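You operate a simulated robot arm through the tools that you are given. There is no shell and no other tool. Be economical: measure what you need, move in short steps, check, and stop when the job is done.

Carry out the task below with a simulated two-armed robot. There is one attempt and no reset: what you move stays moved.

JOB
Preheat the empty drawer one to 75 C, then stop and shut the steam.
Fine: drawer latched and steam valve open before the start.

It is judged by the outcome, as a careful person would: the job done as asked, and still so three seconds after it is handed in. It fails if anything else is knocked over, pushed out of place, dropped, spilled or broken.

ROBOT AND FRAMES
Two 7-joint arms with two-finger parallel grippers on one trunk, on a base that drives. Base frame: it is fixed to the floor where the robot stands at the start and does not move with it; the origin is under the middle of the robot, x ahead of it, y to its left, z up. Readings come in mm, degrees, newtons and seconds.
The left shoulder is at the start at [70, 130, 1137], the right one opposite. With the tool pointing down near the work surface each hand reaches from about 100 to 360 mm from the robot's upright axis, wherever it stands, measured 20 degrees to its own side. Places, roughly: drawer one [600, 0, 800]; green button marked fan [400, 1300, 1300]; green button marked steam [600, 600, 1000]; heat knob [500, 800, 1200]; latch of drawer one [500, -200, 800]; red button marked steam [600, 600, 1000]; steam valve [700, 300, 600]. Payload 1.57 kg a hand.
Tool frame (each hand has its own): the origin (TCP) lies between the finger pads and is the grasp point; the fingertips stand 30 mm ahead of it; z points along the fingers, y is the line along which they close. Largest opening 80 mm; finger width 17, thickness 12; the body of the gripper, 40 by 82 mm, starts 80 mm behind the TCP.
Orientation is told as [roll, pitch, yaw] about the base's x, y, z axes, in that order, counted from this pose: with the fingers straight down and closing along the base's y, the tool's x points along the base's -x, its y along +y and its z along -z.

CONTROLS
- The arms move only by the tool send_rows. It takes "left_motion", "right_motion" or both (then of equal length, played together; a hand with none holds still); each is a list of rows, each a list of 3 entries, a list of its own where there are three numbers: the turn, a rotation vector about the tool's x, y, z in degrees, then the shift along the tool's x, y, z in mm, then the gripper command, from -1 (shut) to 1 (fully open), values between in proportion. In form: [[[wx, wy, wz], [x, y, z], gripper], ...]. A call has 1 to 8 rows; each row is the pose to reach, as a shift and turn from the pose commanded when the call began, along the tool's axes at that moment. A row lasts 0.2 s, in which the tool goes at most 50 mm and 8.6 degrees; a call with a longer step from one row to the next is refused whole, and so is a gripper value outside its range. A pose out of reach is approached as far as the arm can. The call stops where the force on the tool passes 40 N (or 10 N more than at its start, if that is more) or the arm is blocked; 0.2 s more then pass. The fingers move at their own pace (about 108 mm/s each) and stop on an object; they squeeze with about 41 N. The grip force told is the motor's: it shows also when the fingers shut on nothing. Time passes only in rows, and 0.2 s behind the last, so rows that repeat a pose let the fingers close. The reply holds the time, the measured pose of the TCP, the force on the tool along the base axes, the opening and the grip force, in the units named above and with some noise, with the torque about the TCP (base axes, N m) and any sound that the robot's microphone picked up, and new pictures: "views" is both (left out), scene, wrist or none (wrist: the cameras of the hands that moved).
- Cameras (640 x 400 px; columns grow to the right, rows downward): "scene" is now at [118.8, 31.3, 1341.6]; the picture's right is [0.40, -0.92, 0.00], its down [-0.72, -0.32, -0.62] and it looks along [0.57, 0.25, -0.79] (base axes); focal length 248 px, centre (320, 200). "left" rides on the left gripper at [72, 7, -122] in its tool frame; the picture's right is [-0.09, 1.00, 0.00], its down [-0.84, -0.08, -0.54] and it looks along [-0.54, -0.05, 0.84] (tool axes); focal length 238 px, centre (320, 200). "right" rides on the right gripper at [72, -7, -122] in its tool frame; the picture's right is [0.09, 1.00, 0.00], its down [-0.84, 0.08, -0.54] and it looks along [-0.54, 0.05, 0.84] (tool axes); focal length 238 px, centre (320, 200). There is no depth. A picture from a camera that has moved, and an enlarged one, comes with that camera's place and axes in the base frame and with its lens.
- slide_trunk(by): slides the trunk up (or, below 0, down) by that many mm; the arms and the scene camera ride with it, the base frame stays. It gives what a move gives, with no picture.
- base_move(legs): drives the robot by 1 to 6 legs, each [ahead, left, turn to the left] in mm, mm and degrees, along the robot's own axes; the way and the turn of a leg run together, so that a leg with both is an arc; at most 1500 mm and 180 degrees a leg. The arms and the cameras ride along, it lands a little off, and it stops where it bumps. It gives what a move gives, and a new picture of the scene camera.
- pan_tilt(pan, tilt): turns the head with the scene camera to pan (to the left, within 86 degrees either way) and tilt (down, from -29 to 69), counted from straight ahead of the robot. It gives what a move gives, and a new picture of the scene camera.
- close_up(camera, box): a new picture of the part [left, top, right, bottom] of that camera's present view, enlarged. The clock stands still meanwhile.
- sign_off(): hands the job in; it is judged then, once.

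Work in short steps. Places have to be worked out from the pictures, the camera data and where the tool is seen: move nearer, look again, correct. Check each grasp and each placing, and mend what went wrong. You have 120 turns and 260 pictures in all, those below and enlarged ones among them. Open the grippers and draw the arms clear of the work before you hand the job in, unless the task says otherwise; then end with one line.

The tools are called after "Emit:" by a JSON object that holds its "fn" and its "kwargs". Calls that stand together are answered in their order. send_rows: Moves the arms, as the interface text tells. Its arguments: {"type":"object","properties":{"left_motion":{"type":"array","items":{"type":"array"}},"right_motion":{"type":"array","items":{"type":"array"}},"views":{"type":"string","enum":["both","scene","wrist","none"]}},"required":[]} The other tools are called the same way: slide_trunk (by) slides the trunk up or down; base_move (legs) drives the base; pan_tilt (pan, tilt) turns the head that bears the scene camera; close_up (camera, box) takes an enlarged picture of a part of a camera's view; sign_off () hands the job in.

At the start:

```text
t: 0.0
left_tool_pos: [227.4, 332.3, 999.5]
left_orientation: [-0.1, 0.0, 0.1]
left_force: [-0.1, 0.0, 0.6]
left_torque: [-0.02, 0.0, 0.0]
left_width: 79.9
left_finger_force: 0.0
right_tool_pos: [277.9, 6.5, 1000.4]
right_orientation: [0.0, -0.1, 0.0]
right_force: [-0.3, 0.1, 0.7]
right_torque: [-0.01, 0.02, -0.04]
right_width: 79.9
right_finger_force: 0.0
trunk travel left (down, up): [-775.0, 165.0]
robot x, y, heading: [-0.8, 0.5, 0.1]
head pan, tilt: [23.7, 51.8]
```

scene: 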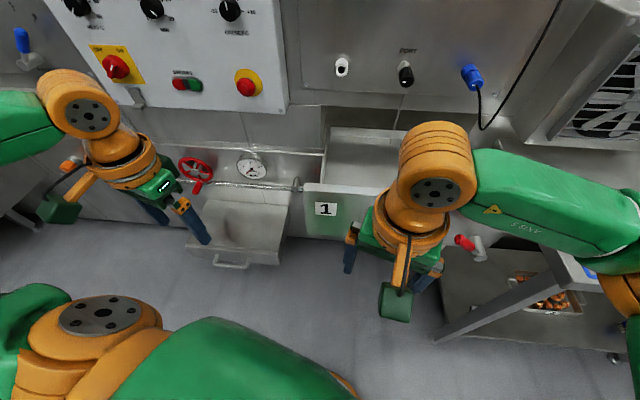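
right: 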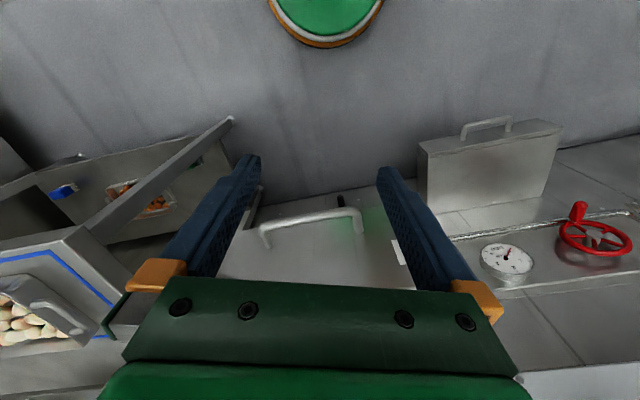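
left: 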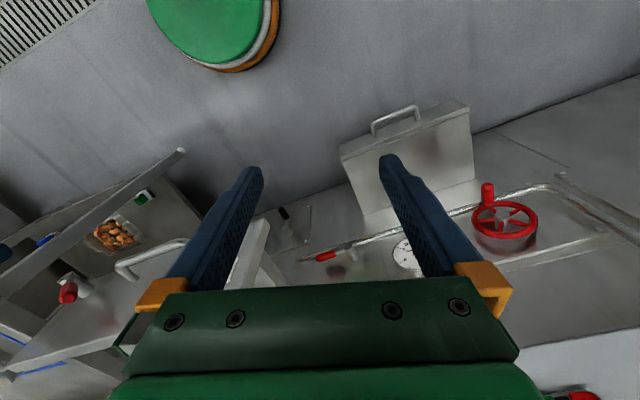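

The drawer 1 appears open in the picture, with a red valve wheel and gauge near it. I look around with the head first.

Emit:
{"fn": "pan_tilt", "kwargs": {"pan": 25, "tilt": 20}}

Emit:
{"fn": "pan_tilt", "kwargs": {"pan": -20, "tilt": 40}}

Emit:
{"fn": "pan_tilt", "kwargs": {"pan": 65, "tilt": 25}}

```text
t: 1.0
left_tool_pos: [227.6, 332.2, 999.4]
left_orientation: [0.0, -0.1, 0.0]
left_force: [-0.7, -0.4, -0.6]
left_torque: [0.01, 0.02, -0.03]
left_width: 79.8
left_finger_force: 0.0
right_tool_pos: [277.6, 5.2, 999.3]
right_orientation: [0.1, 0.0, 0.0]
right_force: [1.0, 0.3, 0.2]
right_torque: [0.02, 0.03, -0.02]
right_width: 80.0
right_finger_force: 0.0
trunk travel left (down, up): [-775.0, 165.0]
robot x, y, heading: [-0.9, 0.9, 0.2]
head pan, tilt: [25.0, 20.0]
camera scene: at [134.2, 40.4, 1389.5], right [0.42, -0.91, 0.0], down [-0.31, -0.14, -0.94], along [0.85, 0.4, -0.34], focal length 248 px, centre (320, 200)
```

scene: 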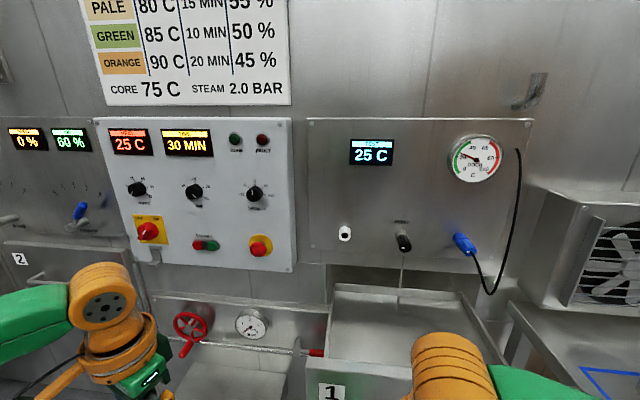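

```text
t: 2.1
left_tool_pos: [228.3, 332.8, 1000.5]
left_orientation: [-0.1, 0.0, 0.0]
left_force: [0.4, 0.0, 0.3]
left_torque: [-0.02, 0.02, -0.02]
left_width: 80.1
left_finger_force: 0.2
right_tool_pos: [277.2, 6.3, 999.1]
right_orientation: [0.0, 0.0, -0.2]
right_force: [-0.1, -0.5, -1.0]
right_torque: [0.0, -0.01, 0.03]
right_width: 80.0
right_finger_force: 0.1
trunk travel left (down, up): [-775.0, 165.0]
robot x, y, heading: [2.3, -0.6, -0.1]
head pan, tilt: [-20.0, 40.0]
camera scene: at [129.8, -27.9, 1358.2], right [-0.34, -0.94, 0.0], down [-0.6, 0.22, -0.77], along [0.72, -0.26, -0.64], focal length 248 px, centre (320, 200)
```

scene: 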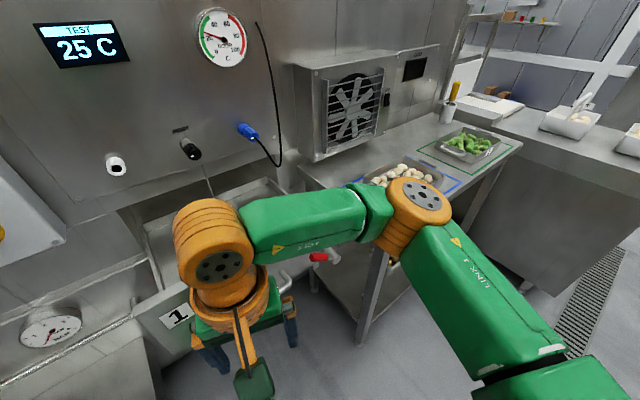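

```text
t: 3.7
left_tool_pos: [228.7, 332.7, 999.6]
left_orientation: [0.0, 0.0, 0.0]
left_force: [0.2, 0.2, -0.8]
left_torque: [0.0, 0.01, -0.01]
left_width: 80.1
left_finger_force: 0.0
right_tool_pos: [276.7, 5.9, 999.8]
right_orientation: [0.0, 0.0, 0.0]
right_force: [-0.5, -0.4, 0.0]
right_torque: [0.0, -0.03, -0.02]
right_width: 80.0
right_finger_force: 0.0
trunk travel left (down, up): [-775.0, 165.0]
robot x, y, heading: [1.1, -0.6, 0.2]
head pan, tilt: [65.0, 25.0]
camera scene: at [88.9, 84.5, 1381.5], right [0.91, -0.42, 0.0], down [-0.18, -0.38, -0.91], along [0.38, 0.82, -0.42], focal length 248 px, centre (320, 200)
```

scene: 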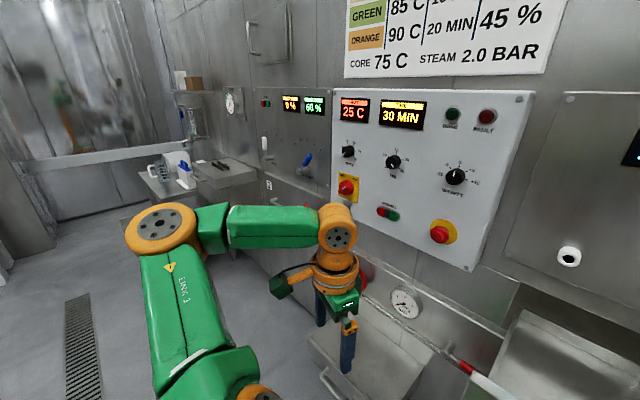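

I see the control panel, a test panel with sockets and probe, the wheel and drawer 1 (which seems open). I zoom in on the details.

Emit:
{"fn": "pan_tilt", "kwargs": {"pan": 30, "tilt": 22}}

Emit:
{"fn": "close_up", "kwargs": {"camera": "scene", "box": [120, 90, 320, 290]}}

Emit:
{"fn": "close_up", "kwargs": {"camera": "scene", "box": [340, 90, 560, 290]}}

Emit:
{"fn": "close_up", "kwargs": {"camera": "scene", "box": [180, 230, 440, 400]}}

Emit:
{"fn": "close_up", "kwargs": {"camera": "scene", "box": [0, 60, 160, 240]}}

```text
t: 4.7
left_tool_pos: [227.8, 332.1, 1000.3]
left_orientation: [0.0, 0.1, 0.0]
left_force: [0.1, 0.4, 0.2]
left_torque: [0.02, -0.02, -0.01]
left_width: 80.0
left_finger_force: 0.1
right_tool_pos: [277.8, 4.7, 999.3]
right_orientation: [0.0, 0.0, 0.0]
right_force: [-0.6, 1.2, 0.2]
right_torque: [-0.03, 0.01, 0.01]
right_width: 80.0
right_finger_force: 0.1
trunk travel left (down, up): [-775.0, 165.0]
robot x, y, heading: [-0.2, 0.0, -0.2]
head pan, tilt: [30.0, 22.0]
camera scene: at [130.1, 47.6, 1386.3], right [0.5, -0.87, 0.0], down [-0.32, -0.19, -0.93], along [0.8, 0.46, -0.37], focal length 248 px, centre (320, 200)
```

scene: 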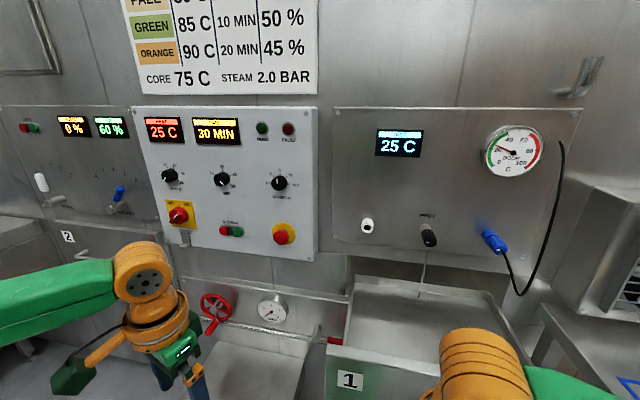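

```text
2.00 times, centred on (220, 190) of scene
camera zoom: at [130.1, 47.6, 1386.3], right [0.5, -0.87, 0.0], down [-0.32, -0.19, -0.93], along [0.8, 0.46, -0.37], focal length 496 px, centre (520, 220)
```

zoom: 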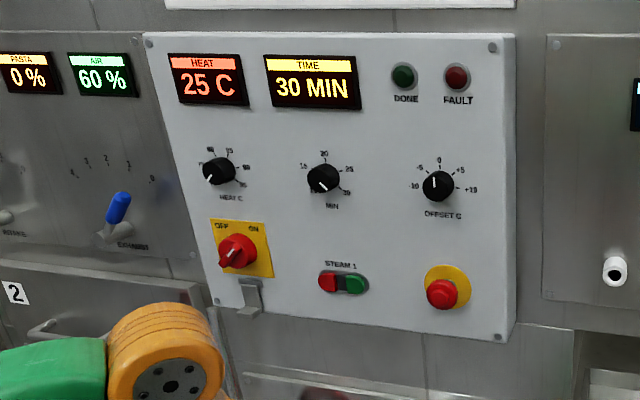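

```text
2.00 times, centred on (450, 190) of scene
camera zoom: at [130.1, 47.6, 1386.3], right [0.5, -0.87, 0.0], down [-0.32, -0.19, -0.93], along [0.8, 0.46, -0.37], focal length 496 px, centre (60, 220)
```

zoom: 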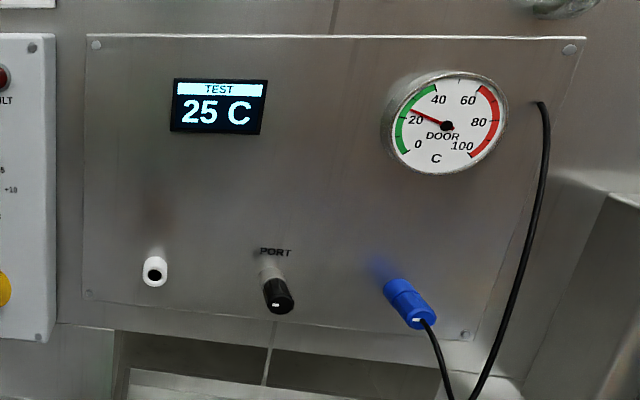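

```text
2.35 times, centred on (310, 315) of scene
camera zoom: at [130.1, 47.6, 1386.3], right [0.5, -0.87, 0.0], down [-0.32, -0.19, -0.93], along [0.8, 0.46, -0.37], focal length 584 px, centre (344, -71)
```

zoom: 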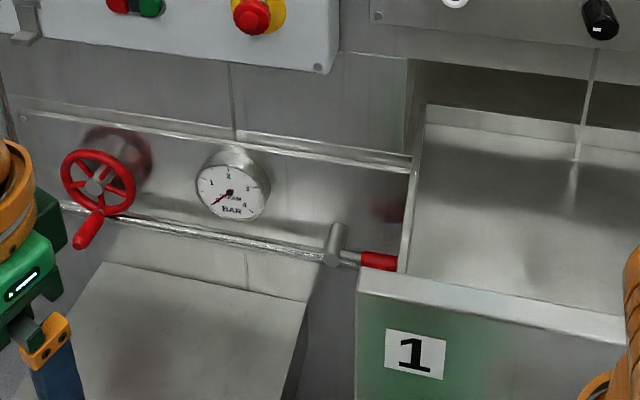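

```text
2.22 times, centred on (80, 150) of scene
camera zoom: at [130.1, 47.6, 1386.3], right [0.5, -0.87, 0.0], down [-0.32, -0.19, -0.93], along [0.8, 0.46, -0.37], focal length 552 px, centre (853, 311)
```

zoom: 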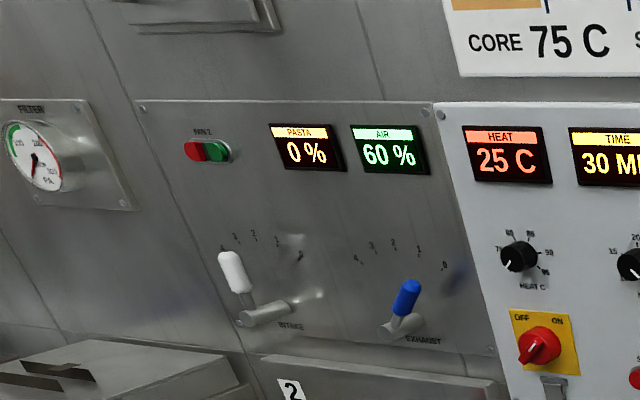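

Triangulating: wheel near [590,805,610], drawer-1 handle near [451,8,804]. I take close-ups of the drawer region from the wrist cameras.

Emit:
{"fn": "close_up", "kwargs": {"camera": "left", "box": [0, 120, 440, 400]}}

Emit:
{"fn": "close_up", "kwargs": {"camera": "right", "box": [380, 100, 640, 300]}}

Emit:
{"fn": "pan_tilt", "kwargs": {"pan": 0, "tilt": 40}}

```text
1.43 times, centred on (220, 260) of left
camera zoom: at [155.5, 338.8, 1121.9], right [0.09, 1.0, 0.0], down [0.84, -0.08, 0.54], along [0.54, -0.05, -0.84], focal length 340 px, centre (463, 114)
```

zoom: 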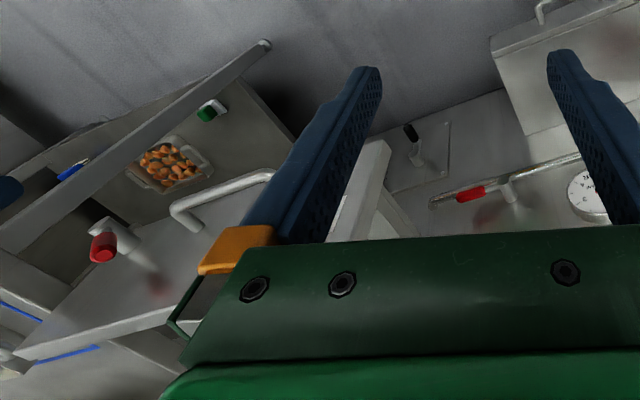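

```text
2.00 times, centred on (510, 200) of right
camera zoom: at [206.4, -1.7, 1121.8], right [-0.09, 1.0, 0.0], down [0.84, 0.08, 0.54], along [0.54, 0.05, -0.84], focal length 477 px, centre (-60, 200)
```

zoom: 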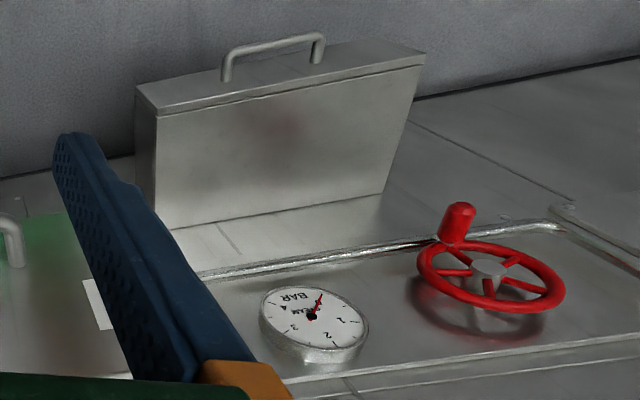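

```text
t: 5.6
left_tool_pos: [228.6, 333.2, 999.1]
left_orientation: [0.0, 0.0, 0.0]
left_force: [-0.2, -0.3, -0.3]
left_torque: [-0.01, -0.02, -0.01]
left_width: 80.0
left_finger_force: 0.0
right_tool_pos: [277.3, 6.1, 1000.9]
right_orientation: [0.0, 0.0, 0.0]
right_force: [-0.2, -0.3, 0.6]
right_torque: [0.03, 0.0, 0.01]
right_width: 80.0
right_finger_force: 0.1
trunk travel left (down, up): [-775.0, 165.0]
robot x, y, heading: [-1.6, 1.3, -0.1]
head pan, tilt: [0.0, 40.0]
camera scene: at [134.8, 1.2, 1358.2], right [0.0, -1.0, 0.0], down [-0.64, 0.0, -0.77], along [0.77, 0.0, -0.64], focal length 248 px, centre (320, 200)
```

scene: 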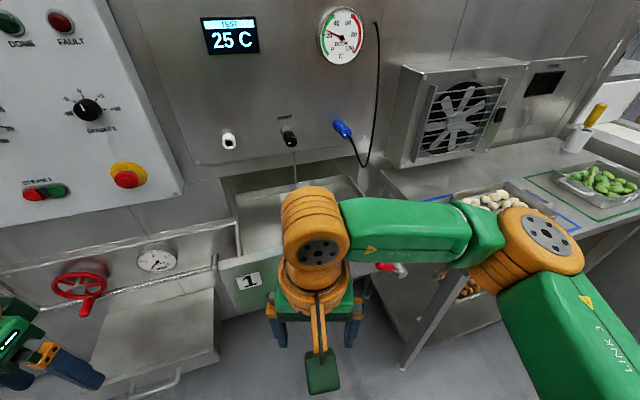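

The right arm hides the drawer; I move it right and back out of view, and take a look.

Emit:
{"fn": "send_rows", "kwargs": {"right_motion": [[[0, 0, 0], [20, -50, 0], 1], [[0, 0, 0], [40, -100, 0], 1], [[0, 0, 0], [60, -150, 0], 1], [[0, 0, 0], [80, -200, 0], 1], [[0, 0, 0], [80, -250, 0], 1]], "views": "both"}}

Emit:
{"fn": "close_up", "kwargs": {"camera": "scene", "box": [180, 120, 440, 340]}}

```text
refused: row 1 steps farther than a row can; nothing moved
```

```text
1.82 times, centred on (310, 230) of scene
camera zoom: at [134.8, 1.2, 1358.2], right [0.0, -1.0, 0.0], down [-0.64, 0.0, -0.77], along [0.77, 0.0, -0.64], focal length 451 px, centre (338, 146)
```

zoom: 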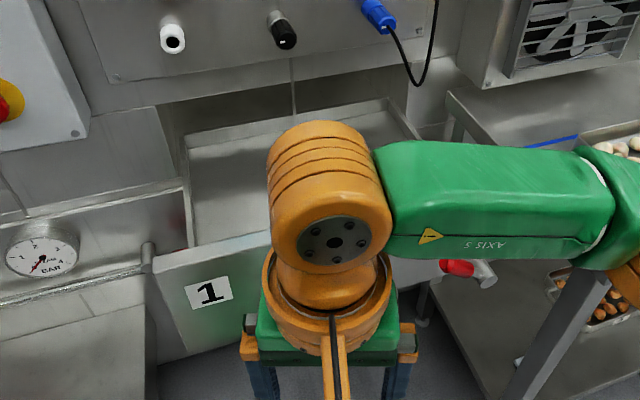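

I shorten the steps and retry.

Emit:
{"fn": "send_rows", "kwargs": {"right_motion": [[[0, 0, 0], [15, -45, 0], 1], [[0, 0, 0], [30, -90, 0], 1], [[0, 0, 0], [45, -135, 0], 1], [[0, 0, 0], [60, -180, 0], 1], [[0, 0, 0], [75, -225, 0], 1]], "views": "both"}}

Emit:
{"fn": "close_up", "kwargs": {"camera": "scene", "box": [180, 120, 440, 340]}}

```text
t: 6.8
left_tool_pos: [227.5, 330.0, 1000.7]
left_orientation: [0.2, -0.1, 0.0]
left_force: [0.3, 0.4, 0.5]
left_torque: [0.04, -0.04, 0.02]
left_width: 80.1
left_finger_force: 0.1
right_tool_pos: [215.2, -227.2, 1009.6]
right_orientation: [0.1, 0.0, 0.1]
right_force: [0.3, -0.3, 1.0]
right_torque: [0.05, -0.03, 0.0]
right_width: 80.0
right_finger_force: 0.0
right hand out of reach, approached as far as the arm can: row 4, 5
trunk travel left (down, up): [-775.0, 165.0]
robot x, y, heading: [-2.4, -0.3, 0.1]
head pan, tilt: [0.0, 40.0]
camera scene: at [132.4, -1.6, 1358.4], right [0.0, -1.0, 0.0], down [-0.64, 0.0, -0.77], along [0.77, 0.0, -0.64], focal length 248 px, centre (320, 200)
camera right: at [143.7, -235.7, 1131.2], right [-0.09, 1.0, 0.0], down [0.84, 0.08, 0.54], along [0.54, 0.05, -0.84], focal length 238 px, centre (320, 200)
```

scene: 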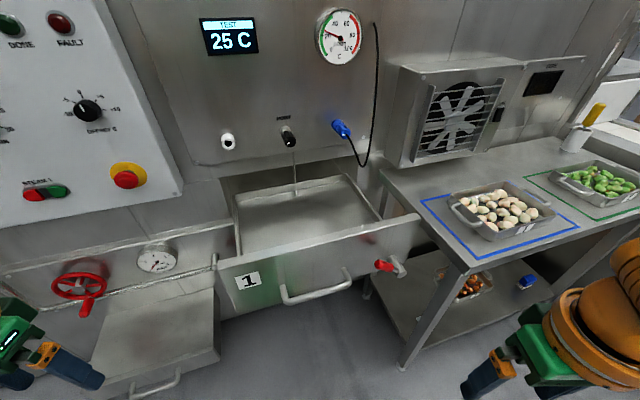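
right: 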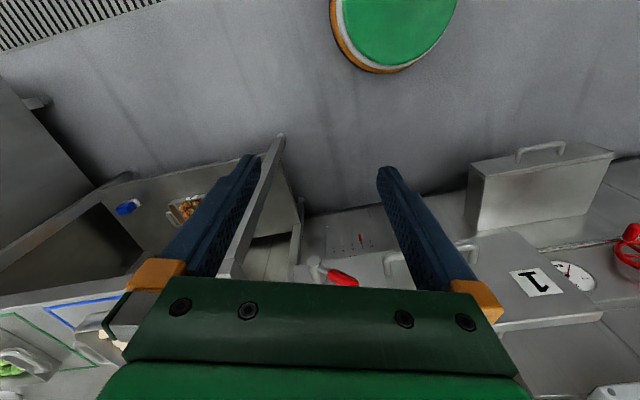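

```text
1.82 times, centred on (310, 230) of scene
camera zoom: at [132.4, -1.6, 1358.4], right [0.0, -1.0, 0.0], down [-0.64, 0.0, -0.77], along [0.77, 0.0, -0.64], focal length 451 px, centre (338, 146)
```

zoom: 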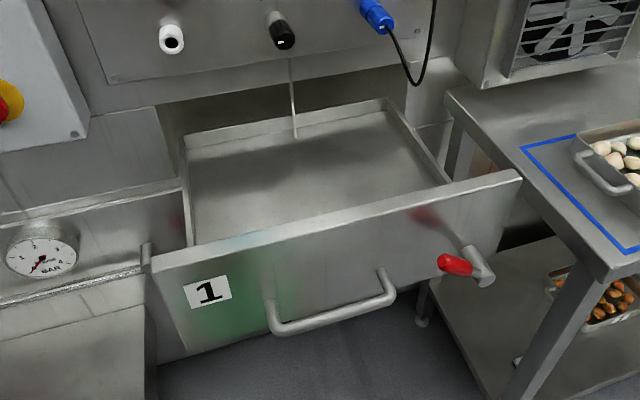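

Drawer one is empty and pulled out, with a red-armed latch on its right front (hub near [518,-211,797]). I pitch the right hand forward to push the drawer shut.

Emit:
{"fn": "send_rows", "kwargs": {"right_motion": [[[0, -8.5, 0], [-10, 15, 0], -1], [[0, -17, 0], [-20, 30, 0], -1], [[0, -25.5, 0], [-30, 45, 0], -1], [[0, -34, 0], [-40, 60, 0], -1], [[0, -42.5, 0], [-50, 75, 0], -1], [[0, -51, 0], [-60, 90, 0], -1], [[0, -59.5, 0], [-70, 105, 0], -1], [[0, -68, 0], [-80, 120, 0], -1]], "views": "both"}}

```text
t: 8.6
left_tool_pos: [227.6, 332.5, 1000.2]
left_orientation: [0.0, -0.1, 0.0]
left_force: [-0.3, 0.2, 0.3]
left_torque: [0.0, 0.0, -0.02]
left_width: 79.9
left_finger_force: 0.0
right_tool_pos: [330.4, -45.0, 975.4]
right_orientation: [1.8, -68.9, -2.9]
right_force: [-0.7, 0.1, -0.5]
right_torque: [0.04, -0.02, 0.03]
right_width: 0.1
right_finger_force: 21.1
right hand out of reach, approached as far as the arm can: row 1, 2, 3, 4, 5, 6, 7, 8
trunk travel left (down, up): [-775.0, 165.0]
robot x, y, heading: [2.9, 1.1, 0.2]
head pan, tilt: [0.0, 40.0]
camera scene: at [134.1, 1.8, 1358.2], right [0.0, -1.0, 0.0], down [-0.64, 0.0, -0.77], along [0.77, 0.0, -0.64], focal length 248 px, centre (320, 200)
camera right: at [191.5, -49.3, 952.1], right [-0.01, 1.0, -0.08], down [-0.2, 0.07, 0.98], along [0.98, 0.02, 0.2], focal length 238 px, centre (320, 200)
```

scene: 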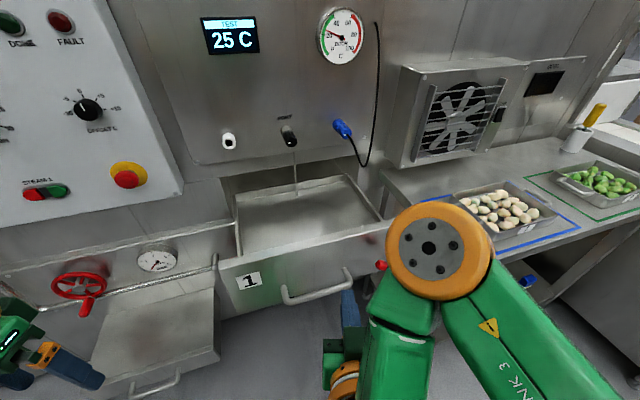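
right: 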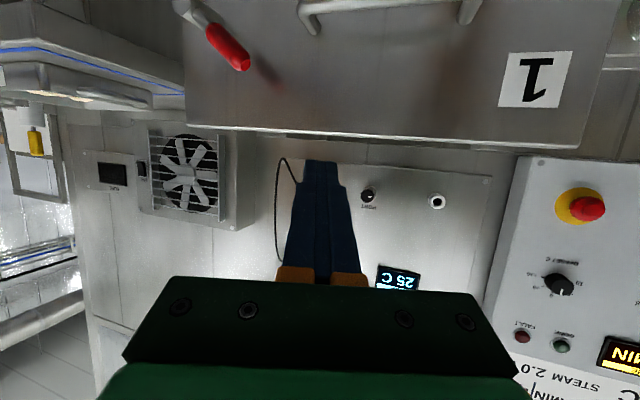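

The hand is pitched 69° and free. I complete the pitch and lower the trunk so the fist faces the drawer front above its handle.

Emit:
{"fn": "send_rows", "kwargs": {"right_motion": [[[0, -8, 0], [0, 10, 0], -1], [[0, -16, 0], [0, 20, 0], -1], [[0, -21, 0], [0, 25, 0], -1]], "views": "none"}}

Emit:
{"fn": "slide_trunk", "kwargs": {"by": -110}}

Emit:
{"fn": "close_up", "kwargs": {"camera": "right", "box": [0, 0, 640, 400]}}

Emit:
{"fn": "close_up", "kwargs": {"camera": "scene", "box": [0, 0, 640, 400]}}

```text
t: 9.4
left_tool_pos: [229.1, 331.2, 1001.1]
left_orientation: [-0.1, 0.1, 0.1]
left_force: [-0.2, -0.5, 0.4]
left_torque: [0.0, 0.0, -0.02]
left_width: 80.2
left_finger_force: 0.0
right_tool_pos: [400.6, -25.3, 996.3]
right_orientation: [-1.2, -88.9, 1.3]
right_force: [-0.2, -0.5, -0.5]
right_torque: [0.02, -0.05, 0.01]
right_width: 0.0
right_finger_force: 21.3
right hand out of reach, approached as far as the arm can: row 1, 2, 3
trunk travel left (down, up): [-775.0, 165.0]
robot x, y, heading: [1.8, -1.5, -0.1]
head pan, tilt: [0.0, 40.0]
```

```text
t: 10.9
left_tool_pos: [228.7, 331.7, 889.2]
left_orientation: [0.0, -0.1, 0.0]
left_force: [-0.4, 0.9, 0.7]
left_torque: [0.01, -0.02, -0.01]
left_width: 80.1
left_finger_force: 0.2
right_tool_pos: [398.7, -25.6, 885.2]
right_orientation: [-0.6, -88.9, 0.6]
right_force: [-0.4, -0.6, -0.1]
right_torque: [0.0, 0.01, -0.01]
right_width: 0.0
right_finger_force: 21.7
trunk travel left (down, up): [-665.0, 275.0]
robot x, y, heading: [2.0, -1.8, -0.0]
head pan, tilt: [0.0, 40.0]
```

```text
1.00 times, centred on (320, 200) of right (not enlarged: the box is as wide or as high as the picture)
camera zoom: at [276.5, -33.4, 816.3], right [0.0, 1.0, -0.09], down [-0.53, 0.08, 0.85], along [0.85, 0.05, 0.52], focal length 238 px, centre (320, 200)
```

zoom: 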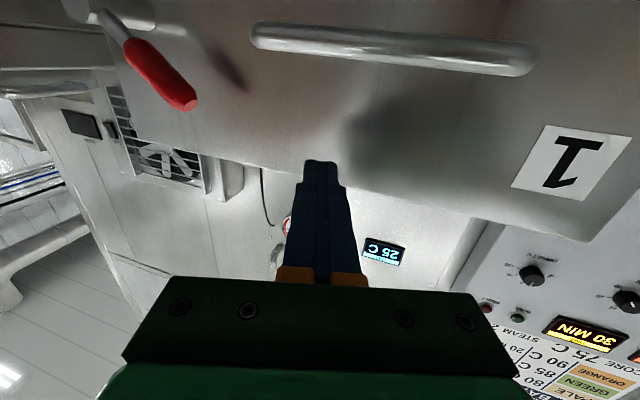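

```text
1.00 times, centred on (320, 200) of scene (not enlarged: the box is as wide or as high as the picture)
camera zoom: at [134.7, 1.0, 1248.2], right [0.0, -1.0, 0.0], down [-0.64, 0.0, -0.77], along [0.77, 0.0, -0.64], focal length 248 px, centre (320, 200)
```

zoom: 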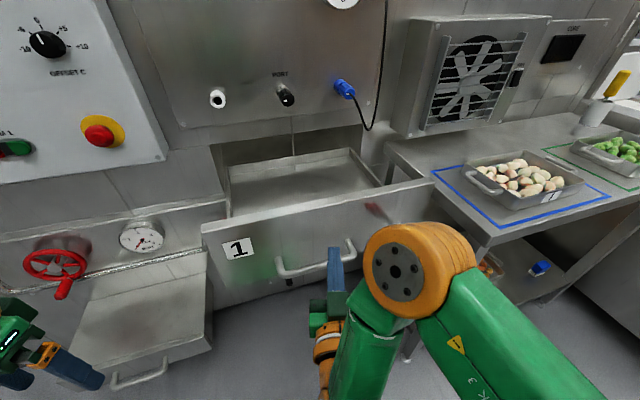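

The drawer top edge is around z≈920, the bar at ≈804; I lower to ≈850 and push forward along tool z.

Emit:
{"fn": "slide_trunk", "kwargs": {"by": -33}}

Emit:
{"fn": "send_rows", "kwargs": {"right_motion": [[[0, 0, 0], [0, 0, 30], -1], [[0, 0, 0], [0, 0, 60], -1], [[0, 0, 0], [0, 0, 85], -1], [[0, 0, 0], [0, 0, 105], -1], [[0, 0, 0], [0, 0, 125], -1], [[0, 0, 0], [0, 0, 145], -1], [[0, 0, 0], [0, 0, 165], -1], [[0, 0, 0], [0, 0, 185], -1]], "views": "scene"}}

```text
t: 11.6
left_tool_pos: [228.4, 331.8, 856.2]
left_orientation: [0.0, 0.1, 0.0]
left_force: [0.5, 0.1, 0.1]
left_torque: [-0.03, 0.01, -0.03]
left_width: 80.0
left_finger_force: 0.0
right_tool_pos: [398.0, -25.9, 852.4]
right_orientation: [-0.5, -89.0, 0.7]
right_force: [-0.2, 0.3, -0.6]
right_torque: [0.01, 0.03, 0.01]
right_width: 0.0
right_finger_force: 21.5
trunk travel left (down, up): [-632.0, 308.0]
robot x, y, heading: [-0.4, 1.9, 0.2]
head pan, tilt: [0.0, 40.0]
```

```text
t: 13.4
left_tool_pos: [227.9, 332.9, 856.3]
left_orientation: [0.1, 0.1, 0.0]
left_force: [0.5, 0.2, -0.5]
left_torque: [-0.01, 0.02, 0.01]
left_width: 80.0
left_finger_force: 0.1
right_tool_pos: [582.7, -12.6, 860.3]
right_orientation: [-1.9, -88.4, 1.6]
right_force: [0.0, 0.2, -0.5]
right_torque: [0.01, -0.01, -0.04]
right_width: 0.0
right_finger_force: 22.0
right hand out of reach, approached as far as the arm can: row 5, 6, 7, 8
trunk travel left (down, up): [-632.0, 308.0]
robot x, y, heading: [4.5, 2.6, 0.1]
head pan, tilt: [0.0, 40.0]
camera scene: at [135.9, 1.0, 1215.0], right [0.0, -1.0, 0.0], down [-0.64, 0.0, -0.77], along [0.77, 0.0, -0.64], focal length 248 px, centre (320, 200)
```

scene: 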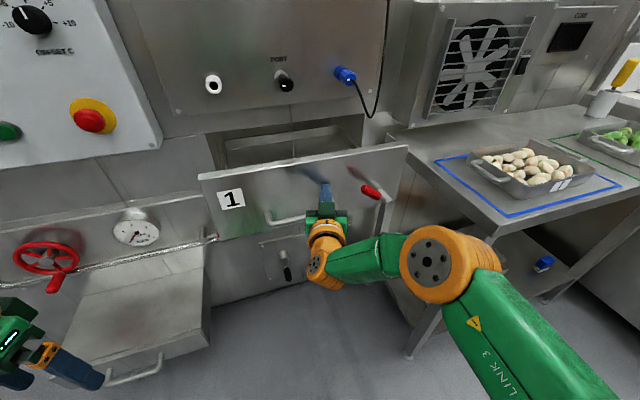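

The drawer slid with little resistance (front ≈ x 613). I drive the base ahead to finish closing.

Emit:
{"fn": "base_move", "kwargs": {"legs": [[70, 0, 0]]}}

```text
t: 14.5
left_tool_pos: [299.4, 332.8, 856.4]
left_orientation: [0.0, -0.1, 0.0]
left_force: [-0.1, 0.0, 0.2]
left_torque: [0.0, 0.0, 0.01]
left_width: 79.9
left_finger_force: 0.1
right_tool_pos: [653.3, -12.4, 859.8]
right_orientation: [-1.4, -88.6, 1.2]
right_force: [0.7, -0.4, 0.6]
right_torque: [0.03, 0.02, -0.01]
right_width: 0.0
right_finger_force: 21.2
trunk travel left (down, up): [-632.0, 308.0]
robot x, y, heading: [70.7, 0.6, 0.1]
head pan, tilt: [0.0, 40.0]
camera scene: at [205.9, 1.4, 1215.3], right [0.0, -1.0, 0.0], down [-0.64, 0.0, -0.77], along [0.77, 0.0, -0.64], focal length 248 px, centre (320, 200)
```

scene: 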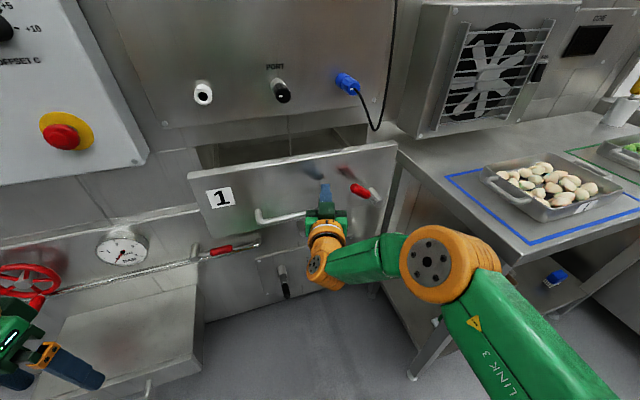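

Still sliding freely. I go on in smaller steps.

Emit:
{"fn": "base_move", "kwargs": {"legs": [[60, 0, 0]]}}

```text
t: 15.4
left_tool_pos: [360.2, 332.8, 858.0]
left_orientation: [0.0, -0.1, 0.1]
left_force: [-0.3, -1.1, -0.9]
left_torque: [0.01, -0.02, 0.01]
left_width: 79.9
left_finger_force: 0.0
right_tool_pos: [713.7, -11.8, 861.0]
right_orientation: [-1.8, -88.8, 1.5]
right_force: [-0.6, -0.2, -0.2]
right_torque: [-0.03, -0.04, -0.04]
right_width: 0.0
right_finger_force: 21.4
trunk travel left (down, up): [-632.0, 308.0]
robot x, y, heading: [137.1, -0.1, 0.3]
head pan, tilt: [0.0, 40.0]
camera scene: at [266.2, 1.6, 1215.4], right [0.0, -1.0, 0.0], down [-0.64, 0.0, -0.77], along [0.77, 0.0, -0.64], focal length 248 px, centre (320, 200)
```

scene: 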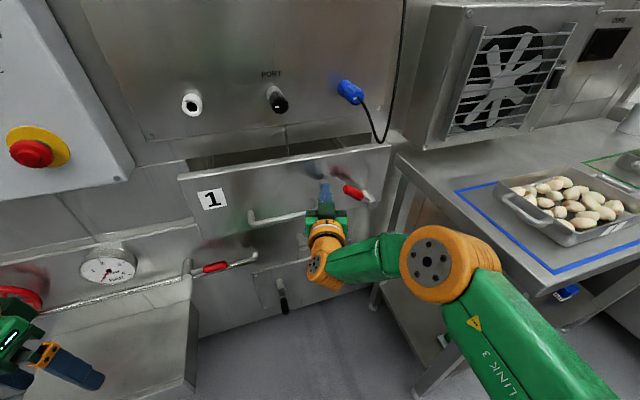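

Front now at ≈744; the gap behind shrinks. Another 45 mm.

Emit:
{"fn": "base_move", "kwargs": {"legs": [[45, 0, 0]]}}

```text
t: 16.4
left_tool_pos: [403.7, 333.4, 857.7]
left_orientation: [0.1, 0.0, 0.1]
left_force: [-0.1, -0.2, 0.2]
left_torque: [0.02, -0.03, 0.02]
left_width: 80.0
left_finger_force: 0.0
right_tool_pos: [758.4, -11.4, 861.3]
right_orientation: [-1.3, -88.7, 1.0]
right_force: [0.0, -0.5, -0.3]
right_torque: [0.02, 0.03, 0.03]
right_width: 0.0
right_finger_force: 21.5
trunk travel left (down, up): [-632.0, 308.0]
robot x, y, heading: [175.7, 3.3, 0.2]
head pan, tilt: [0.0, 40.0]
camera scene: at [310.7, 1.5, 1215.5], right [0.0, -1.0, 0.0], down [-0.64, 0.0, -0.77], along [0.77, 0.0, -0.64], focal length 248 px, centre (320, 200)
```

scene: 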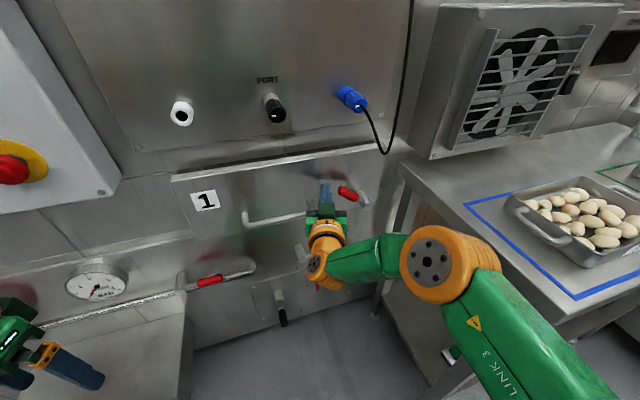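

It looks nearly shut; I zoom to check the gap and push a few mm more to feel the stop.

Emit:
{"fn": "send_rows", "kwargs": {"right_motion": [[[0, 0, 0], [0, 0, 10], -1], [[0, 0, 0], [0, 0, 20], -1], [[0, 0, 0], [0, 0, 30], -1]], "views": "none"}}

Emit:
{"fn": "close_up", "kwargs": {"camera": "scene", "box": [150, 100, 430, 300]}}

Emit:
{"fn": "close_up", "kwargs": {"camera": "right", "box": [0, 0, 640, 400]}}

```text
t: 17.1
left_tool_pos: [407.0, 333.2, 857.1]
left_orientation: [0.0, 0.1, 0.1]
left_force: [0.2, 0.4, -0.4]
left_torque: [-0.03, 0.04, -0.01]
left_width: 80.0
left_finger_force: 0.0
right_tool_pos: [790.5, -13.1, 860.1]
right_orientation: [-2.1, -88.3, 1.6]
right_force: [0.3, -1.0, -0.3]
right_torque: [0.03, 0.02, -0.01]
right_width: 0.0
right_finger_force: 20.8
trunk travel left (down, up): [-632.0, 308.0]
robot x, y, heading: [179.1, -2.3, 0.1]
head pan, tilt: [0.0, 40.0]
```

```text
2.00 times, centred on (290, 200) of scene
camera zoom: at [313.2, 1.6, 1215.2], right [0.0, -1.0, 0.0], down [-0.64, 0.0, -0.77], along [0.77, 0.0, -0.64], focal length 496 px, centre (380, 200)
```

zoom: 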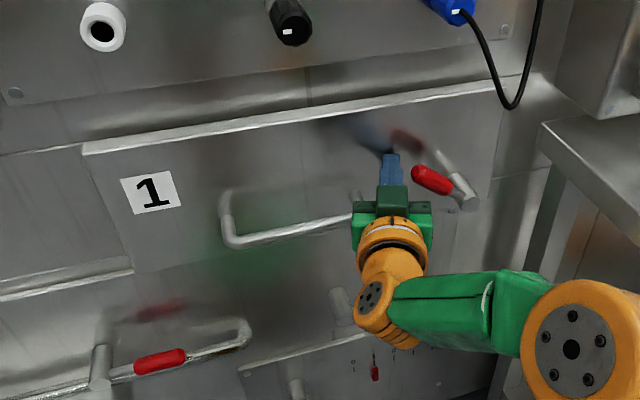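

```text
1.00 times, centred on (320, 200) of right (not enlarged: the box is as wide or as high as the picture)
camera zoom: at [667.2, -18.7, 791.8], right [0.01, 1.0, -0.09], down [-0.52, 0.08, 0.85], along [0.86, 0.04, 0.51], focal length 238 px, centre (320, 200)
```

zoom: 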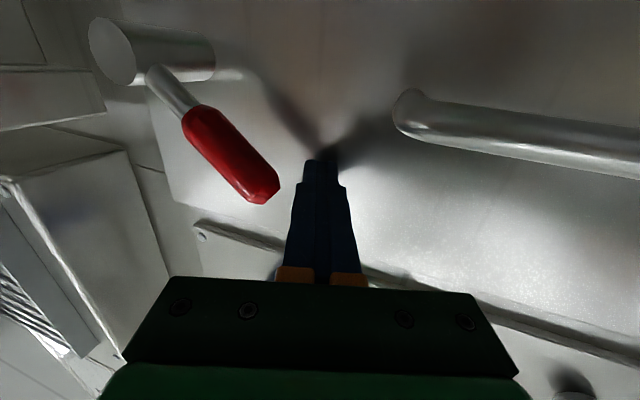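

Nearly flush. Push a little further to the stop.

Emit:
{"fn": "send_rows", "kwargs": {"right_motion": [[[0, 0, 0], [0, 0, 8], -1], [[0, 0, 0], [0, 0, 16], -1], [[0, 0, 0], [0, 0, 24], -1], [[0, 0, 0], [0, 0, 32], -1]], "views": "scene"}}

Emit:
{"fn": "close_up", "kwargs": {"camera": "right", "box": [0, 0, 640, 400]}}

```text
t: 17.9
left_tool_pos: [397.0, 330.9, 860.3]
left_orientation: [0.1, -0.6, 0.0]
left_force: [0.7, -0.5, -1.1]
left_torque: [0.0, -0.01, 0.0]
left_width: 79.8
left_finger_force: 0.0
right_tool_pos: [798.0, -12.3, 860.6]
right_orientation: [3.4, -88.1, -3.6]
right_force: [-28.1, -4.6, 4.2]
right_torque: [0.06, -0.33, 0.2]
right_width: 0.0
right_finger_force: 21.2
trunk travel left (down, up): [-632.0, 308.0]
robot x, y, heading: [180.2, -0.8, -0.1]
head pan, tilt: [0.0, 40.0]
stopped in row 3 (right hand): the force on the tool passed its limit at 44 N (the readings are from after the stop); the commanded pose is now the measured one
camera scene: at [299.4, -0.7, 1216.9], right [0.0, -1.0, 0.0], down [-0.63, 0.0, -0.77], along [0.77, 0.0, -0.63], focal length 248 px, centre (320, 200)
```

scene: 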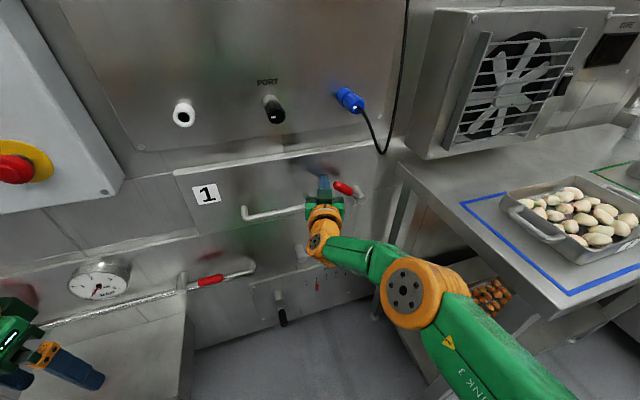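

```text
1.00 times, centred on (320, 200) of right (not enlarged: the box is as wide or as high as the picture)
camera zoom: at [674.7, -18.9, 793.3], right [0.0, 1.0, -0.09], down [-0.51, 0.08, 0.85], along [0.86, 0.05, 0.51], focal length 238 px, centre (320, 200)
```

zoom: 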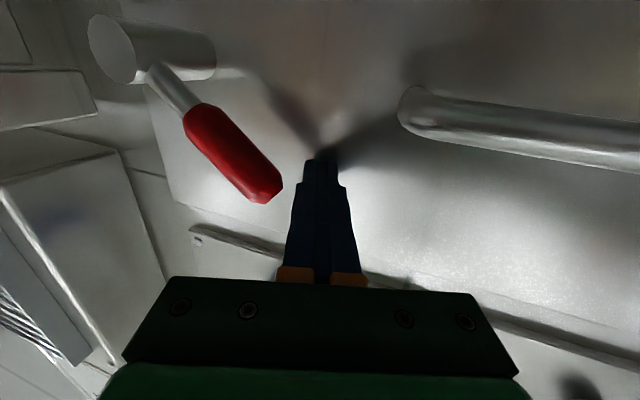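

The drawer hit its stop (44 N). The wall is evidently rotated about 17° to my x-axis. I zoom on the latch for markings.

Emit:
{"fn": "close_up", "kwargs": {"camera": "right", "box": [40, 0, 320, 220]}}

Emit:
{"fn": "close_up", "kwargs": {"camera": "scene", "box": [280, 130, 420, 240]}}

```text
1.82 times, centred on (180, 110) of right
camera zoom: at [674.7, -18.9, 793.3], right [0.0, 1.0, -0.09], down [-0.51, 0.08, 0.85], along [0.86, 0.05, 0.51], focal length 433 px, centre (574, 364)
```

zoom: 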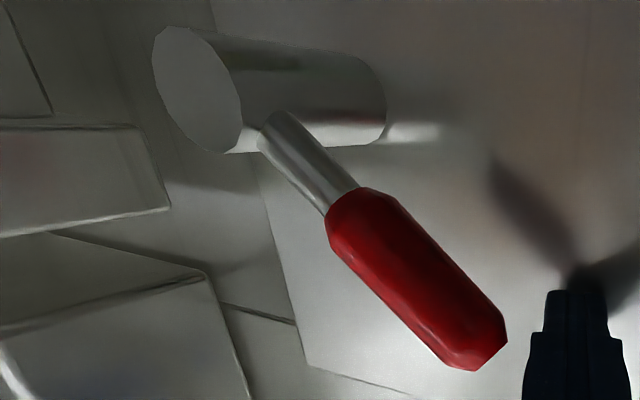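

```text
3.64 times, centred on (350, 185) of scene
camera zoom: at [299.4, -0.7, 1216.9], right [0.0, -1.0, 0.0], down [-0.63, 0.0, -0.77], along [0.77, 0.0, -0.63], focal length 902 px, centre (211, 254)
```

zoom: 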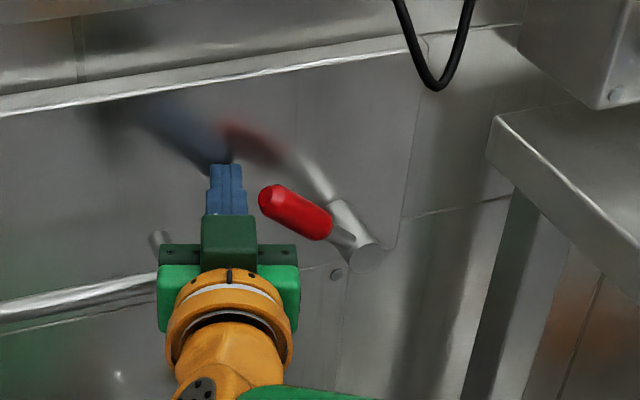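

The arm of the latch stands left-up (tip ≈[775,-39,850], hub ≈[805,-116,800]). I bring the fist above it and press down gently to test its turning direction.

Emit:
{"fn": "send_rows", "kwargs": {"right_motion": [[[0, 0, 0], [-15, 0, -25], -1], [[0, 0, 0], [-35, 0, -25], -1], [[0, 0, 0], [-35, -40, -20], -1], [[0, 0, 0], [-35, -55, -10], -1], [[0, 0, 0], [-20, -55, -10], -1], [[0, 0, 0], [-5, -55, -10], -1], [[0, 0, 0], [10, -55, -10], -1], [[0, 0, 0], [25, -55, -10], -1]], "views": "both"}}

```text
t: 19.5
left_tool_pos: [403.4, 332.6, 857.3]
left_orientation: [0.1, -0.2, 0.0]
left_force: [1.2, 0.2, -0.3]
left_torque: [-0.01, 0.07, -0.03]
left_width: 80.0
left_finger_force: 0.1
right_tool_pos: [799.2, -40.2, 881.0]
right_orientation: [-7.1, -88.7, 5.2]
right_force: [-8.6, -2.4, 18.4]
right_torque: [-0.14, 0.22, -0.01]
right_width: 0.0
right_finger_force: 21.4
right hand out of reach, approached as far as the arm can: row 3, 4, 5, 6, 7, 8
trunk travel left (down, up): [-632.0, 308.0]
robot x, y, heading: [179.5, -4.3, -0.0]
head pan, tilt: [0.0, 40.0]
stopped in row 8 (right hand): the force on the tool passed its limit at 47 N (the readings are from after the stop); the commanded pose is now the measured one
camera scene: at [307.5, 1.0, 1215.9], right [0.0, -1.0, 0.0], down [-0.64, 0.0, -0.77], along [0.77, 0.0, -0.64], focal length 248 px, centre (320, 200)
camera right: at [676.7, -44.5, 812.7], right [0.03, 1.0, -0.09], down [-0.52, 0.1, 0.85], along [0.85, 0.02, 0.52], focal length 238 px, centre (320, 200)
```

scene: 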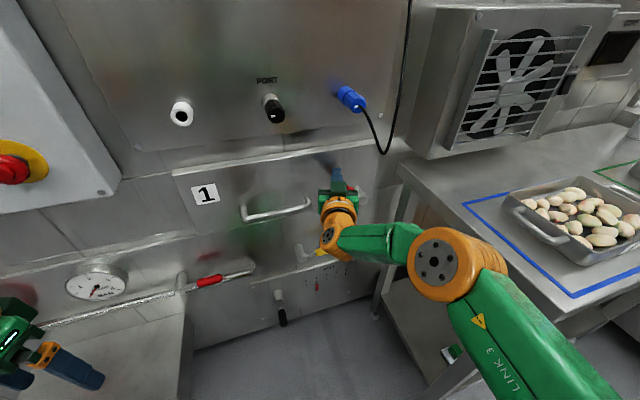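
right: 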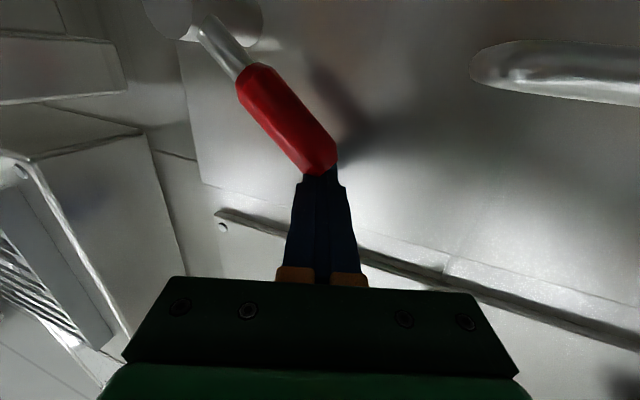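

Pressing down is blocked and the arm did not turn, so it must turn the other way (up and to the right). I back off, drive 50 mm closer for reach, then go below the arm.

Emit:
{"fn": "send_rows", "kwargs": {"right_motion": [[[0, 0, 0], [-10, 5, -30], -1], [[0, 0, 0], [-10, 20, -65], -1], [[0, 0, 0], [-10, 35, -100], -1]], "views": "none"}}

Emit:
{"fn": "base_move", "kwargs": {"legs": [[50, 0, 0]]}}

```text
t: 20.3
left_tool_pos: [405.5, 331.6, 856.1]
left_orientation: [0.0, 0.0, 0.0]
left_force: [0.4, 0.6, -0.6]
left_torque: [-0.04, 0.0, -0.01]
left_width: 80.0
left_finger_force: 0.0
right_tool_pos: [704.2, -2.2, 889.8]
right_orientation: [-4.0, -88.0, 2.3]
right_force: [-0.4, -0.3, 0.4]
right_torque: [0.0, -0.03, 0.01]
right_width: 0.0
right_finger_force: 21.2
trunk travel left (down, up): [-632.0, 308.0]
robot x, y, heading: [176.5, -0.2, -0.1]
head pan, tilt: [0.0, 40.0]
```

```text
t: 21.2
left_tool_pos: [454.2, 332.1, 857.3]
left_orientation: [0.0, -0.1, -0.1]
left_force: [0.6, 1.1, -0.2]
left_torque: [0.01, -0.02, 0.02]
left_width: 80.0
left_finger_force: 0.0
right_tool_pos: [753.6, -1.5, 889.7]
right_orientation: [-3.3, -88.1, 1.7]
right_force: [-0.2, -0.6, 0.2]
right_torque: [0.0, 0.02, -0.03]
right_width: 0.0
right_finger_force: 21.5
trunk travel left (down, up): [-632.0, 308.0]
robot x, y, heading: [228.5, 3.1, 0.0]
head pan, tilt: [0.0, 40.0]
camera scene: at [360.6, 0.9, 1215.4], right [0.0, -1.0, 0.0], down [-0.64, 0.0, -0.77], along [0.77, 0.0, -0.64], focal length 248 px, centre (320, 200)
```

scene: 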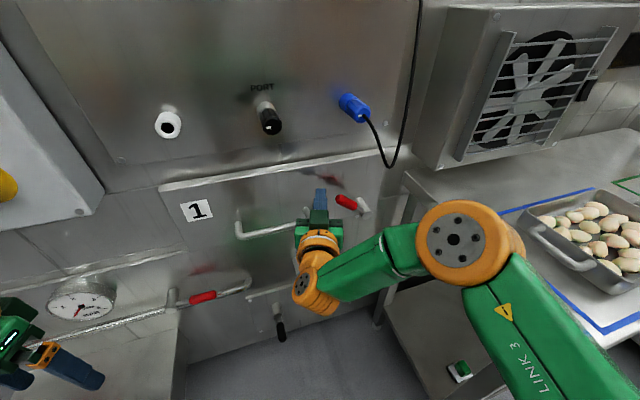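

I retreat slightly, drop below the latch arm on its left, then move in under it and push up.

Emit:
{"fn": "send_rows", "kwargs": {"right_motion": [[[0, 0, 0], [0, -10, -40], -1], [[0, 0, 0], [40, -15, -40], -1], [[0, 0, 0], [80, -20, -40], -1], [[0, 0, 0], [110, -35, -40], -1], [[0, 0, 0], [110, -60, -15], -1], [[0, 0, 0], [108, -65, 20], -1]], "views": "both"}}

```text
t: 22.6
left_tool_pos: [456.2, 332.8, 856.4]
left_orientation: [0.1, 0.0, 0.0]
left_force: [-0.9, 0.3, -0.1]
left_torque: [0.01, 0.04, 0.01]
left_width: 80.3
left_finger_force: 0.0
right_tool_pos: [761.2, -21.9, 823.7]
right_orientation: [-3.5, -87.1, 0.7]
right_force: [0.6, 0.5, -0.7]
right_torque: [0.02, 0.01, 0.0]
right_width: 0.0
right_finger_force: 20.8
right hand out of reach, approached as far as the arm can: row 3, 4, 5, 6
trunk travel left (down, up): [-632.0, 308.0]
robot x, y, heading: [228.9, -2.4, -0.3]
head pan, tilt: [0.0, 40.0]
camera scene: at [363.1, 0.9, 1215.1], right [0.0, -1.0, 0.0], down [-0.64, 0.0, -0.77], along [0.77, 0.0, -0.64], focal length 248 px, centre (320, 200)
camera right: at [636.4, -24.7, 757.0], right [0.04, 0.99, -0.1], down [-0.49, 0.1, 0.86], along [0.87, 0.01, 0.5], focal length 238 px, centre (320, 200)
```

scene: 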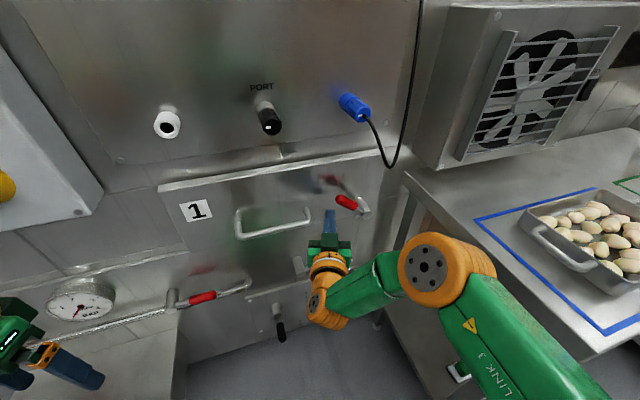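
right: 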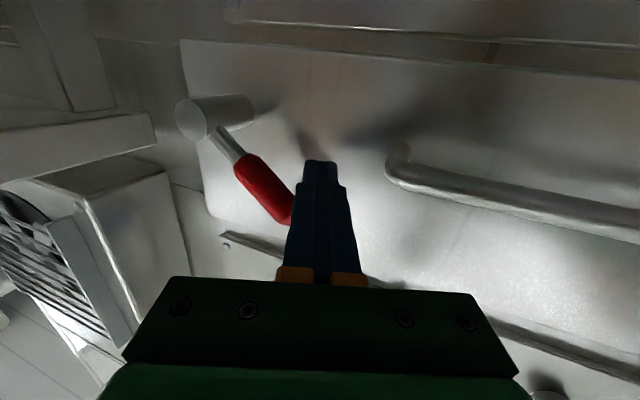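

The arm's IK limits lowering; I lower the trunk 45 mm instead (elbow stays left of the table edge).

Emit:
{"fn": "slide_trunk", "kwargs": {"by": -45}}

Emit:
{"fn": "send_rows", "kwargs": {"right_motion": [[[0, 0, 0], [0, -15, 5], -1], [[0, 0, 0], [0, -30, 15], -1], [[0, 0, 0], [0, -38, 20], -1], [[0, 0, 0], [-10, -40, 20], -1]], "views": "both"}}

```text
t: 23.5
left_tool_pos: [456.9, 332.3, 811.6]
left_orientation: [0.0, -0.1, 0.0]
left_force: [-0.8, 0.7, -0.6]
left_torque: [0.04, 0.01, -0.02]
left_width: 80.2
left_finger_force: 0.1
right_tool_pos: [759.9, -22.0, 778.7]
right_orientation: [-3.0, -87.1, 0.4]
right_force: [0.6, 0.6, 0.6]
right_torque: [0.02, 0.01, 0.0]
right_width: 0.0
right_finger_force: 21.1
trunk travel left (down, up): [-587.0, 353.0]
robot x, y, heading: [229.1, -2.8, -0.0]
head pan, tilt: [0.0, 40.0]
```

```text
t: 24.5
left_tool_pos: [457.3, 332.0, 812.8]
left_orientation: [-0.1, 0.0, 0.0]
left_force: [-0.8, 0.1, 0.0]
left_torque: [-0.01, 0.0, 0.02]
left_width: 80.1
left_finger_force: 0.2
right_tool_pos: [774.2, -41.6, 801.5]
right_orientation: [-3.2, -87.0, 0.3]
right_force: [0.6, -0.1, -0.7]
right_torque: [-0.01, 0.01, -0.03]
right_width: 0.0
right_finger_force: 20.9
right hand out of reach, approached as far as the arm can: row 1, 2, 3, 4
trunk travel left (down, up): [-587.0, 353.0]
robot x, y, heading: [230.4, -4.0, 0.3]
head pan, tilt: [0.0, 40.0]
camera scene: at [362.3, 0.9, 1170.2], right [0.0, -1.0, 0.0], down [-0.64, 0.0, -0.77], along [0.77, 0.0, -0.64], focal length 248 px, centre (320, 200)
camera right: at [648.4, -43.5, 735.3], right [0.05, 0.99, -0.1], down [-0.49, 0.11, 0.86], along [0.87, 0.01, 0.49], focal length 238 px, centre (320, 200)
```

scene: 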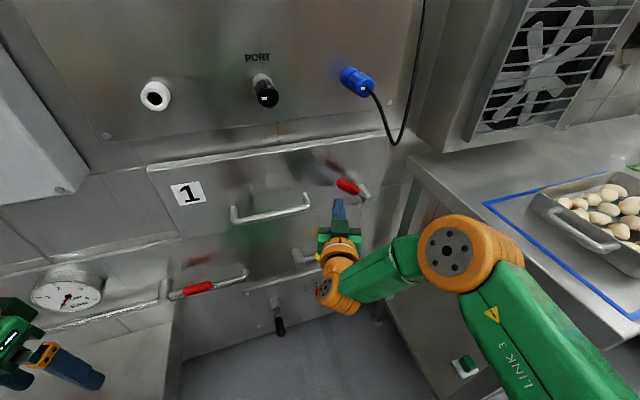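
right: 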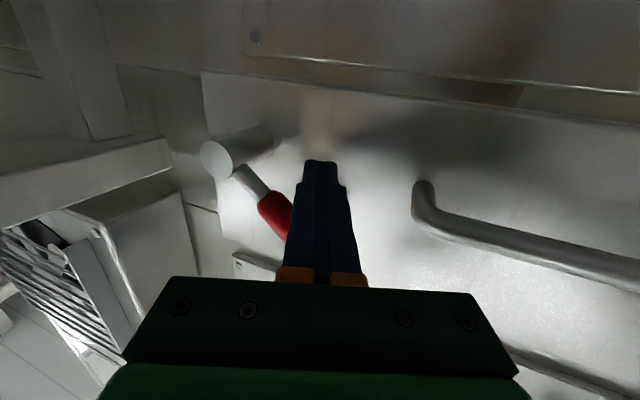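

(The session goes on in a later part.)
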